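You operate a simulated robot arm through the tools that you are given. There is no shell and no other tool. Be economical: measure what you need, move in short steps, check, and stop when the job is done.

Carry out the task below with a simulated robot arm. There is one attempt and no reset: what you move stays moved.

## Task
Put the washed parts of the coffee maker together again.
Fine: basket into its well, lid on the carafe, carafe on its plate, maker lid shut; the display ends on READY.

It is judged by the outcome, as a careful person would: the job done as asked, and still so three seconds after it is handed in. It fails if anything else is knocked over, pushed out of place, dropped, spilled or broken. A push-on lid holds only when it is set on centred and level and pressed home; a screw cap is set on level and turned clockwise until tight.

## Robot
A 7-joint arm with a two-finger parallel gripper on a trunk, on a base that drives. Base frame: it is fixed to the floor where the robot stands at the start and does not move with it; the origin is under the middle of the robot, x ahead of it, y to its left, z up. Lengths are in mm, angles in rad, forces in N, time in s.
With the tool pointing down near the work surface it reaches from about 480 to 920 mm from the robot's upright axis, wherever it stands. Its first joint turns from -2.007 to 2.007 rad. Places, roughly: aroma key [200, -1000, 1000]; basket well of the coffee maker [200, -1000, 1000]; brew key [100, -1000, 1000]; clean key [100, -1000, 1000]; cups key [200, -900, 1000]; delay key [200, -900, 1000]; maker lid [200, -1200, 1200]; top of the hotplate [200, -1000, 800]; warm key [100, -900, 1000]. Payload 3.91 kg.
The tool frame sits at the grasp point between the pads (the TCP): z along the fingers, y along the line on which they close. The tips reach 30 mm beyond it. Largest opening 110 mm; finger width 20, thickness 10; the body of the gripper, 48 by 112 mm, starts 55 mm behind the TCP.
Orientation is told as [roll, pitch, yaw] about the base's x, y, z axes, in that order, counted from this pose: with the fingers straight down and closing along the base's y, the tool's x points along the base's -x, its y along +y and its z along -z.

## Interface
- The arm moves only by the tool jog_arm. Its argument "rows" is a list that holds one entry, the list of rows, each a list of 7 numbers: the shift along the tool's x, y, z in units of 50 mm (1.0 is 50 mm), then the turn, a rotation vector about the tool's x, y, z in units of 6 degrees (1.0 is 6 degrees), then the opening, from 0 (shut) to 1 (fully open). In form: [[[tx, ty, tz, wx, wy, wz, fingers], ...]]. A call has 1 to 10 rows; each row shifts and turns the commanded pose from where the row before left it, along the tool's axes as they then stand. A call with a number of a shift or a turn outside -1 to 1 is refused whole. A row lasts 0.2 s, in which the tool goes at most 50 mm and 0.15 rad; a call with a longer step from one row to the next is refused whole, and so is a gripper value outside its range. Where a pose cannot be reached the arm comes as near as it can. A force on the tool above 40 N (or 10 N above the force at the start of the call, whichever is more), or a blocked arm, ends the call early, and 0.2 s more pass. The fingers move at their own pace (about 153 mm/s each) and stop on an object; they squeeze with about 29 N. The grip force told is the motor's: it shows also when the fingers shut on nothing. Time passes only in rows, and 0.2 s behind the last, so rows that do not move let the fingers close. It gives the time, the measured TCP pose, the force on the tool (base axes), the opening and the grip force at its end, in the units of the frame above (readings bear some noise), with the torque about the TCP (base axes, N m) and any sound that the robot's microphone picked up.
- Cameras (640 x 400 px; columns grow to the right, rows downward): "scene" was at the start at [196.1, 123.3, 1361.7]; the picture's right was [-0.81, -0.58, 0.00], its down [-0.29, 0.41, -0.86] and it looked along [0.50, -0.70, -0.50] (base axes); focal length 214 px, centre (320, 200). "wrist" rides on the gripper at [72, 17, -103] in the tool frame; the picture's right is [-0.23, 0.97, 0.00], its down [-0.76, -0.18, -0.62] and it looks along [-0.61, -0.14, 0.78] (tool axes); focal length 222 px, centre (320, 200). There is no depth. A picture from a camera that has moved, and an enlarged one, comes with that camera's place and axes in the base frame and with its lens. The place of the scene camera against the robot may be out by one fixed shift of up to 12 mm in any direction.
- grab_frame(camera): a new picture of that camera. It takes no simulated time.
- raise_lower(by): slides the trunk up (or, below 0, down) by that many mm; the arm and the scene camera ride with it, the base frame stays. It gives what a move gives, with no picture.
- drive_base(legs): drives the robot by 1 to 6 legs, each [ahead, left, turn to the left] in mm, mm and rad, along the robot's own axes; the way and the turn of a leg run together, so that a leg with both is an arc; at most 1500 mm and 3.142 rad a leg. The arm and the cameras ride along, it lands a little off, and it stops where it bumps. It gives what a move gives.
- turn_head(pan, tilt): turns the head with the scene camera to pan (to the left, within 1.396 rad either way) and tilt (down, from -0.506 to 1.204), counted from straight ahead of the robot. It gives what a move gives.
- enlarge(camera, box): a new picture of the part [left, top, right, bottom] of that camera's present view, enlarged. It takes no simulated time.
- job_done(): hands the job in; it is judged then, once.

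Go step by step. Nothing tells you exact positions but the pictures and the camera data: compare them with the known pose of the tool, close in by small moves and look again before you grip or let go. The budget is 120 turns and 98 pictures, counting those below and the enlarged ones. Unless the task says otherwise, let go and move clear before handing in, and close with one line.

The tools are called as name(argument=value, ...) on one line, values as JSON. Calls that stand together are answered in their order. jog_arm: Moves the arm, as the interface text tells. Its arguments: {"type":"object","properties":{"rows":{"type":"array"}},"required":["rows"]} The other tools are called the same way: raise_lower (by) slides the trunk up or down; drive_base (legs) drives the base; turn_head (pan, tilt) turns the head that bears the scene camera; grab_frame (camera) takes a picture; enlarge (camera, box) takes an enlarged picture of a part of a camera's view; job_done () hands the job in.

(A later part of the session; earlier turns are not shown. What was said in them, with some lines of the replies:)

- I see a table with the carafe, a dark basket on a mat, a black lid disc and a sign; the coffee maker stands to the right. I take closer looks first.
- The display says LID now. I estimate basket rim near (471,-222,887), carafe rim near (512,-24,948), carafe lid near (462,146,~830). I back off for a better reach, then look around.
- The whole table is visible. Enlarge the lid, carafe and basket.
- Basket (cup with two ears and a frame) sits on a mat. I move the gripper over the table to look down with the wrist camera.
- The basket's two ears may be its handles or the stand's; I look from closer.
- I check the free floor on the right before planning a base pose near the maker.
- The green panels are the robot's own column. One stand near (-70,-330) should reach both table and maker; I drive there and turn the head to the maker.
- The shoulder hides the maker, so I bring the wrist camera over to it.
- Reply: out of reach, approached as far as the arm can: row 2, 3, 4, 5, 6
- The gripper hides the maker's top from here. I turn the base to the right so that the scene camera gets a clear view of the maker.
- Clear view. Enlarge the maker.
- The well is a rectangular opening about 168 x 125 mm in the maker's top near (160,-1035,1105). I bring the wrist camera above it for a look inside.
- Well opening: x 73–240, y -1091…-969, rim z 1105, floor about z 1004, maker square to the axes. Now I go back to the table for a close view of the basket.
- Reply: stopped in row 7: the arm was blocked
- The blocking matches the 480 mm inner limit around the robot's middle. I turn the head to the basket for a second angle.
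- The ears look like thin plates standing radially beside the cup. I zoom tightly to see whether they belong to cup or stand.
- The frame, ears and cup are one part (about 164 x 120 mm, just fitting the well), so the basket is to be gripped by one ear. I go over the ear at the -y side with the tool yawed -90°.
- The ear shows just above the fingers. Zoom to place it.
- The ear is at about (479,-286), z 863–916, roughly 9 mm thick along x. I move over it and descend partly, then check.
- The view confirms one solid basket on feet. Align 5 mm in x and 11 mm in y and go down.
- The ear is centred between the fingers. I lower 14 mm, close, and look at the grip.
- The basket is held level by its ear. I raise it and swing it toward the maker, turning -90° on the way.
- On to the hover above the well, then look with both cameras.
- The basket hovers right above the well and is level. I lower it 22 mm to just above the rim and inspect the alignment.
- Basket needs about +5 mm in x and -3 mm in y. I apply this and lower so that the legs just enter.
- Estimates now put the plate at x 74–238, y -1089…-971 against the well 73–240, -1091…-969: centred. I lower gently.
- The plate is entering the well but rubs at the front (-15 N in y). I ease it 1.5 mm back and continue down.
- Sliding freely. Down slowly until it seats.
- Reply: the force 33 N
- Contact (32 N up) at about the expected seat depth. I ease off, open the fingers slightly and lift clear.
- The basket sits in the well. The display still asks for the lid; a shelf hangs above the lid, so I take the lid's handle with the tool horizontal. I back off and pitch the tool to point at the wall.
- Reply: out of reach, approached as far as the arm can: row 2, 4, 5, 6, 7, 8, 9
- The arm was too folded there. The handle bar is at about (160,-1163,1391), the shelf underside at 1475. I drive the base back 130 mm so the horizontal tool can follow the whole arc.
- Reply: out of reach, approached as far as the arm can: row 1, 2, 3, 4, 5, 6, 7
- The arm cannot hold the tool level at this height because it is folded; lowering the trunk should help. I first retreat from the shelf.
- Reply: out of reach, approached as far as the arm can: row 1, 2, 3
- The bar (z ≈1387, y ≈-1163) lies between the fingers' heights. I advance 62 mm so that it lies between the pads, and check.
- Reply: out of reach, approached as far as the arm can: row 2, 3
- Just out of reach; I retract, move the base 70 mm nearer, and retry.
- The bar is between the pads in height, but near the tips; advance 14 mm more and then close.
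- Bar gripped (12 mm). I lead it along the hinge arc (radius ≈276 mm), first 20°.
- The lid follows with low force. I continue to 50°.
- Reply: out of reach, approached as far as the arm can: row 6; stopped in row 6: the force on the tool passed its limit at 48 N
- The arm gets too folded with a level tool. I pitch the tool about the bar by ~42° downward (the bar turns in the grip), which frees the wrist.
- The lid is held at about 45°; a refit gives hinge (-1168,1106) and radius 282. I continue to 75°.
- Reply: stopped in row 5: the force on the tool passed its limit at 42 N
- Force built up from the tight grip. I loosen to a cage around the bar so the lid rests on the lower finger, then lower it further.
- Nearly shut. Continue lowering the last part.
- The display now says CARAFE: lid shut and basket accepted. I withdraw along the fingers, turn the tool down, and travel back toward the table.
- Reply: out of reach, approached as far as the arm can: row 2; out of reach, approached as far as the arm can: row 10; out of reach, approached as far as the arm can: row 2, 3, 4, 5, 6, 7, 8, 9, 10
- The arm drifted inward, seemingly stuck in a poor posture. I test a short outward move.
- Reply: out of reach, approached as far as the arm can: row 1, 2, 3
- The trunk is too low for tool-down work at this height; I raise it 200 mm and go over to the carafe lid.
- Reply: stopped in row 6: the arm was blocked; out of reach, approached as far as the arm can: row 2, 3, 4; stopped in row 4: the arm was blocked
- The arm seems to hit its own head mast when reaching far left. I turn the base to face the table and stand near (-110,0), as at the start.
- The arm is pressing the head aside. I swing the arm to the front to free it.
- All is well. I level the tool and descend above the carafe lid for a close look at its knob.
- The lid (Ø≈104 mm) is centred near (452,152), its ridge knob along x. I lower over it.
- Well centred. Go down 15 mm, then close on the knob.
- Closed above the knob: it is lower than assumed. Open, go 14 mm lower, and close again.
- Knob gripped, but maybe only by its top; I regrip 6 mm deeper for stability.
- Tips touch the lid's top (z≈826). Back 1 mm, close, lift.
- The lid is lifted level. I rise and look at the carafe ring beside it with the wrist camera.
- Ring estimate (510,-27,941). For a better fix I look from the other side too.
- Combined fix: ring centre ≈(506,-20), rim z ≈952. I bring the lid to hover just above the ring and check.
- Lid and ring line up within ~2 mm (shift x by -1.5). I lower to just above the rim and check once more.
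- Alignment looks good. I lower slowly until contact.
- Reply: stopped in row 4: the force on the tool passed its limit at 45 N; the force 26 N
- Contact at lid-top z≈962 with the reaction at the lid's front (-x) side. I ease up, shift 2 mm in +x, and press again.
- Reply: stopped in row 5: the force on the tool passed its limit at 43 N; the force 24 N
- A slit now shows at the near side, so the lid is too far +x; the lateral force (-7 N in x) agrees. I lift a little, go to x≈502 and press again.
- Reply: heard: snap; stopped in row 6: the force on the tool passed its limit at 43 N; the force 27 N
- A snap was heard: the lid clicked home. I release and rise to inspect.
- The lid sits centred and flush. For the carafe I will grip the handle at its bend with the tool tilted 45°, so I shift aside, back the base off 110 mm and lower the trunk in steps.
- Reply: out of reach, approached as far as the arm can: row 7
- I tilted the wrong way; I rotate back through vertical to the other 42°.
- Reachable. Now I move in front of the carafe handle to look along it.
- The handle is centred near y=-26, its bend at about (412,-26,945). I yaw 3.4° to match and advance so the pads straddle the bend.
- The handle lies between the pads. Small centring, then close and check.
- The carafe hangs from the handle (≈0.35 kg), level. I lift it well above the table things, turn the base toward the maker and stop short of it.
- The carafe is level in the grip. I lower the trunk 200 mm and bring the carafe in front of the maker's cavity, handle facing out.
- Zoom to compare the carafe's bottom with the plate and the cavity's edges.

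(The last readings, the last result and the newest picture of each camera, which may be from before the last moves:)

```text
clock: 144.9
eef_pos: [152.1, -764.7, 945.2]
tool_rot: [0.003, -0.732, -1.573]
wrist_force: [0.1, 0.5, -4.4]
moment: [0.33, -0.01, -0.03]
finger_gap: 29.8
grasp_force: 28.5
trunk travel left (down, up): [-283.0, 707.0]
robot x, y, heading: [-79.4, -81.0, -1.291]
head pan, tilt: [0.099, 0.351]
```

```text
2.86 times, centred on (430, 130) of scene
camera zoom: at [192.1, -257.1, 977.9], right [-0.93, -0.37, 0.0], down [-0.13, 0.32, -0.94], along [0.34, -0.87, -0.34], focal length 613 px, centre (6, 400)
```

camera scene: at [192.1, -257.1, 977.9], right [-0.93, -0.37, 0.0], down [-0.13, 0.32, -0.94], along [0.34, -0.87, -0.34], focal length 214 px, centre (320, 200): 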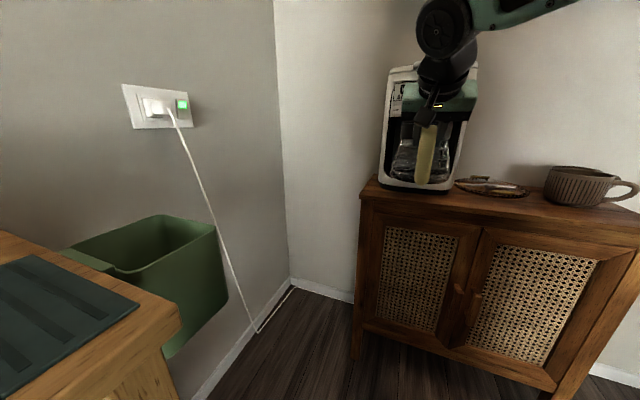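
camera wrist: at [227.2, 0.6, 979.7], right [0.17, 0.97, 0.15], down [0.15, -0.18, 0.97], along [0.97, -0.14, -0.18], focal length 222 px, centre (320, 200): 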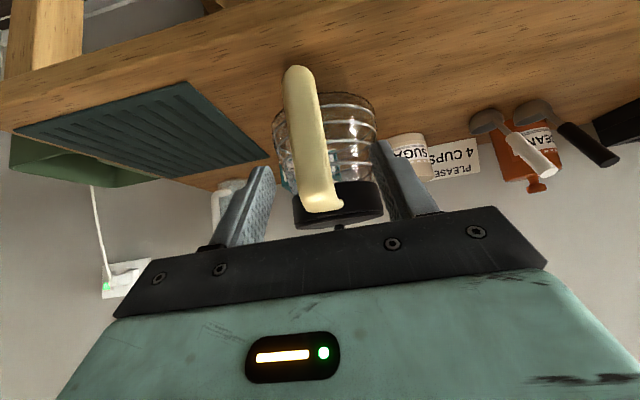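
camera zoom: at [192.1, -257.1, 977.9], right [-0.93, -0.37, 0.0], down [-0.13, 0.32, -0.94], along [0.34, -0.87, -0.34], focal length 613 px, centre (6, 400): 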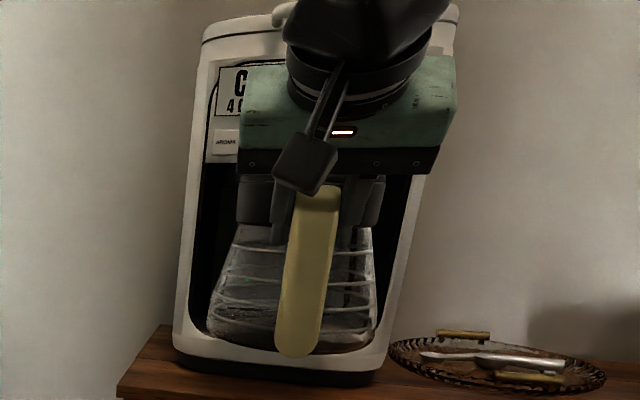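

The plate/lip lies near z≈790; the carafe's bottom is about 117 mm below the TCP. I lower to TCP z≈920 and drive 60 mm nearer.

jog_arm(rows=[[[0.17, 0.03, 0.19, 0, 0, 0, 0], [0.17, 0, 0.19, 0, 0, 0, 0], [0, 0, 0, 0, 0, 0, 0]]])

drive_base(legs=[[58, -17, 0]])

enlarge(camera="scene", box=[370, 60, 490, 220])

```text
clock: 145.7
eef_pos: [153.6, -764.1, 917.2]
tool_rot: [0.0, -0.731, -1.572]
wrist_force: [-0.7, 0.5, -2.4]
moment: [0.32, 0.0, 0.03]
finger_gap: 30.0
grasp_force: 28.8
trunk travel left (down, up): [-283.0, 707.0]
robot x, y, heading: [-80.9, -82.9, -1.298]
head pan, tilt: [0.099, 0.351]
```

```text
clock: 146.6
eef_pos: [150.7, -825.6, 918.8]
tool_rot: [0.001, -0.732, -1.569]
wrist_force: [-0.6, -0.9, 1.6]
moment: [-0.65, 0.1, -0.12]
finger_gap: 29.8
grasp_force: 29.2
trunk travel left (down, up): [-283.0, 707.0]
robot x, y, heading: [-80.8, -139.6, -1.299]
head pan, tilt: [0.099, 0.351]
```

```text
2.50 times, centred on (430, 140) of scene
camera zoom: at [191.4, -317.8, 977.9], right [-0.93, -0.36, 0.0], down [-0.13, 0.32, -0.94], along [0.34, -0.87, -0.34], focal length 536 px, centre (45, 350)
```

zoom: 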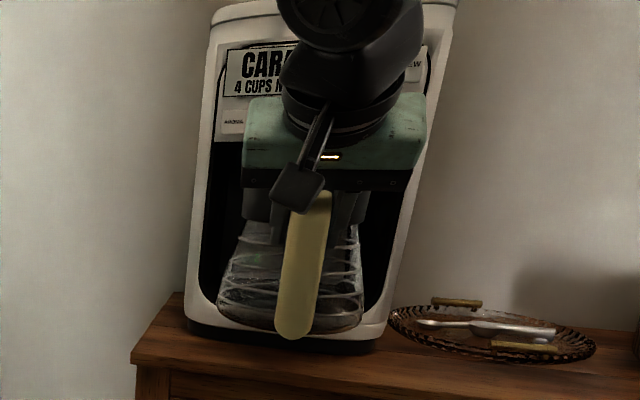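

The readings show the carafe's front touching the lip. I raise it 10 mm and read again.

jog_arm(rows=[[[-0.07, 0, -0.075, 0, 0, 0, 0], [-0.07, 0, -0.075, 0, 0, 0, 0], [0, 0, 0, 0, 0, 0, 0]]])

```text
clock: 147.4
eef_pos: [151.8, -825.6, 929.7]
tool_rot: [0.0, -0.732, -1.572]
wrist_force: [-0.2, 1.0, -3.2]
moment: [0.27, -0.03, 0.0]
finger_gap: 29.9
grasp_force: 28.5
trunk travel left (down, up): [-283.0, 707.0]
robot x, y, heading: [-82.4, -144.9, -1.296]
head pan, tilt: [0.099, 0.351]
```

Free again. I advance into the cavity in small steps, watching the force.

jog_arm(rows=[[[-0.297, 0.02, 0.268, 0, 0, 0, 0], [-0.297, 0.02, 0.268, 0, 0, 0, 0], [-0.297, 0, 0.268, 0, 0, 0, 0], [0, 0, 0, 0, 0, 0, 0]]])

```text
clock: 148.4
eef_pos: [153.0, -883.6, 928.8]
tool_rot: [0.002, -0.731, -1.571]
wrist_force: [0.6, 0.5, -3.6]
moment: [0.27, 0.0, 0.01]
finger_gap: 30.0
grasp_force: 28.8
trunk travel left (down, up): [-283.0, 707.0]
robot x, y, heading: [-81.9, -142.1, -1.298]
head pan, tilt: [0.099, 0.351]
```

jog_arm(rows=[[[-0.297, 0.02, 0.268, 0, 0, 0, 0], [-0.297, 0.02, 0.268, 0, 0, 0, 0], [-0.27, 0, 0.243, 0, 0, 0, 0], [0, 0, 0, 0, 0, 0, 0]]])

enlarge(camera="scene", box=[370, 60, 490, 220])

```text
clock: 149.4
eef_pos: [156.7, -942.8, 927.5]
tool_rot: [0.002, -0.73, -1.571]
wrist_force: [-0.2, 0.7, -3.5]
moment: [0.29, 0.0, 0.0]
finger_gap: 29.9
grasp_force: 28.8
trunk travel left (down, up): [-283.0, 707.0]
robot x, y, heading: [-77.9, -140.6, -1.3]
head pan, tilt: [0.099, 0.351]
```

```text
2.50 times, centred on (430, 140) of scene
camera zoom: at [191.4, -318.0, 977.9], right [-0.93, -0.36, 0.0], down [-0.13, 0.32, -0.94], along [0.34, -0.87, -0.34], focal length 536 px, centre (45, 350)
```

zoom: 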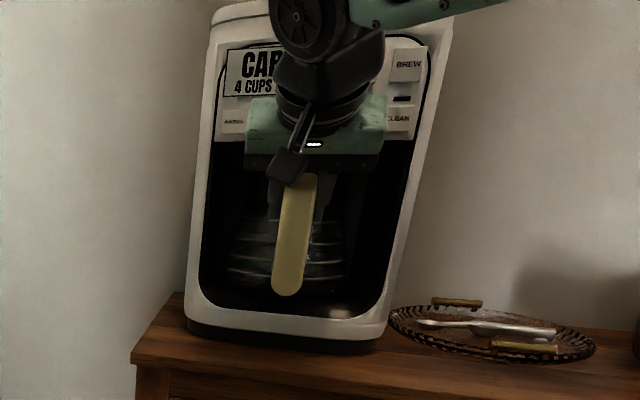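

The carafe is inside, about 5 mm too far +x. I correct and lower until it stands.

jog_arm(rows=[[[0, -0.11, 0, 0, 0, 0, 0], [0.04, 0, 0.045, 0, 0, 0, 0], [0.04, 0, 0.045, 0, 0, 0, 0], [0.04, 0, 0.045, 0, 0, 0, 0], [0, 0, 0, 0, 0, 0, 0]]])

```text
clock: 150.6
eef_pos: [150.5, -944.6, 919.5]
tool_rot: [0.001, -0.731, -1.573]
wrist_force: [0.4, -0.8, -4.1]
moment: [0.25, 0.02, -0.02]
finger_gap: 30.0
grasp_force: 29.0
trunk travel left (down, up): [-283.0, 707.0]
robot x, y, heading: [-80.0, -143.6, -1.299]
head pan, tilt: [0.099, 0.351]
```

jog_arm(rows=[[[0.03, 0, 0.033, 0, 0, 0, 0], [0.03, 0, 0.033, 0, 0, 0, 0], [0.03, 0, 0.033, 0, 0, 0, 0], [0, 0, 0, 0, 0, 0, 0]]])

```text
clock: 151.6
eef_pos: [150.6, -942.1, 915.3]
tool_rot: [0.002, -0.734, -1.573]
wrist_force: [0.3, 2.4, 17.4]
moment: [-0.28, 0.24, 0.07]
finger_gap: 30.0
grasp_force: 28.9
trunk travel left (down, up): [-283.0, 707.0]
robot x, y, heading: [-78.0, -141.0, -1.292]
head pan, tilt: [0.099, 0.351]
```

Contact, reaction on the handle side. I check the picture before letting go.

enlarge(camera="scene", box=[385, 110, 465, 200])

```text
4.44 times, centred on (425, 155) of scene
camera zoom: at [191.3, -317.2, 978.4], right [-0.93, -0.36, 0.0], down [-0.13, 0.32, -0.94], along [0.34, -0.87, -0.34], focal length 953 px, centre (-147, 400)
```

zoom: 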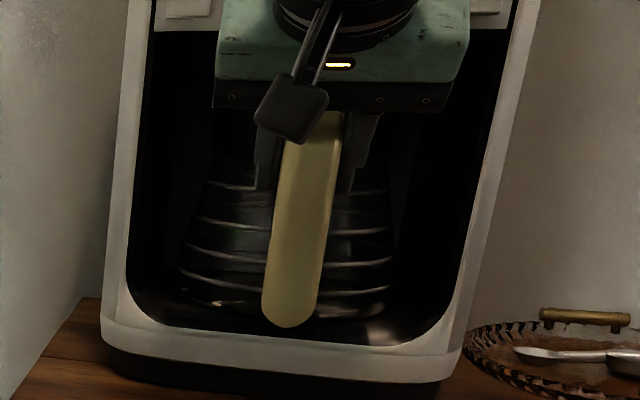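

It stands on the plate, level, but a few mm to the left in the picture. I lift 3 mm, shift 4 mm in -x, set down and release.

jog_arm(rows=[[[-0.06, 0, -0.067, 0, 0, 0, 0], [0, -0.08, 0, 0, 0, 0, 0], [0, 0, 0, 0, 0, 0, 0], [0.035, 0, 0.04, 0, 0, 0, 0], [0.015, 0, 0.017, 0, 0, 0, 0], [0, 0, 0, 0, 0, 0, 0]]])

```text
clock: 153.0
eef_pos: [147.9, -943.1, 916.2]
tool_rot: [0.003, -0.735, -1.573]
wrist_force: [-0.5, 4.6, 16.0]
moment: [0.19, 0.18, -0.06]
finger_gap: 30.0
grasp_force: 29.0
trunk travel left (down, up): [-283.0, 707.0]
robot x, y, heading: [-80.3, -144.4, -1.295]
head pan, tilt: [0.099, 0.351]
```

jog_arm(rows=[[[-0.013, 0, -0.014, 0, 0, 0, 0], [0, 0, 0, 0, 0, 0, 0.35], [0, 0, 0, 0, 0, 0, 0.5], [0, 0, 0, 0, 0, 0, 0.5], [0.3, 0, -0.27, 0, 0, 0, 0.5], [0.5, 0, -0.45, 0, 0, 0, 0.5], [0.6, 0, -0.54, 0, 0, 0, 0.5], [0.5, 0, -0.45, 0, 0, 0, 0.5], [0, 0, 0, 0, 0, 0, 0.5]]])

grab_frame(camera="wrist")

```text
clock: 155.0
eef_pos: [146.4, -815.3, 913.6]
tool_rot: [0.002, -0.73, -1.571]
wrist_force: [0.0, 0.8, -0.3]
moment: [0.0, 0.0, -0.02]
finger_gap: 55.0
grasp_force: 0.0
trunk travel left (down, up): [-283.0, 707.0]
robot x, y, heading: [-83.4, -141.6, -1.297]
head pan, tilt: [0.099, 0.351]
```

```text
1 pictures are left
camera wrist: at [163.0, -692.1, 942.8], right [0.97, -0.17, 0.15], down [-0.18, -0.15, 0.97], along [-0.14, -0.97, -0.18], focal length 222 px, centre (320, 200)
```

wrist: 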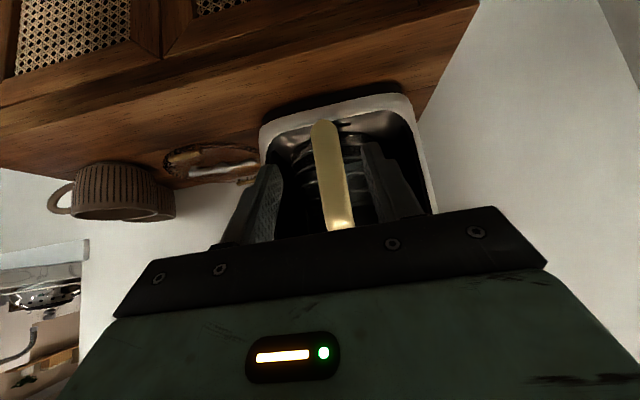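

The carafe stands in the maker. I move the arm aside and use the last picture on the display and cavity.

jog_arm(rows=[[[0, -0.9, 0, 0, 0, 0, 0.5], [0, -0.9, 0, 0, 0, 0, 0.5], [0, -0.9, 0, 0, 0, 0, 0.5], [0, -0.9, 0, 0, 0, 0, 0.5], [0, 0, 0, 0, 0, 0, 0.5]]])

enlarge(camera="scene", box=[360, 40, 500, 220])

```text
clock: 156.2
eef_pos: [-32.6, -814.6, 914.8]
tool_rot: [0.003, -0.732, -1.57]
wrist_force: [0.3, 0.2, -0.1]
moment: [-0.02, 0.01, -0.01]
finger_gap: 55.1
grasp_force: 0.2
trunk travel left (down, up): [-283.0, 707.0]
robot x, y, heading: [-77.7, -139.7, -1.294]
head pan, tilt: [0.099, 0.351]
```

```text
2.22 times, centred on (430, 130) of scene
camera zoom: at [191.4, -317.9, 978.0], right [-0.93, -0.36, 0.0], down [-0.13, 0.32, -0.94], along [0.34, -0.87, -0.34], focal length 477 px, centre (76, 356)
```

zoom: 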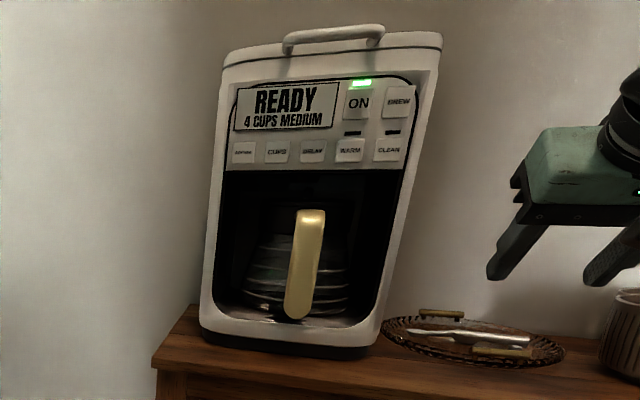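

The display reads READY with the maker lid shut and the carafe, lid on, standing on its plate; the arm is clear. I hand the job in.

job_done()

```text
The job is handed in.
```

The coffee maker is back together: the basket is in its well, the lid is snapped onto the carafe, the carafe is on its plate and the maker lid is shut. The display shows READY.
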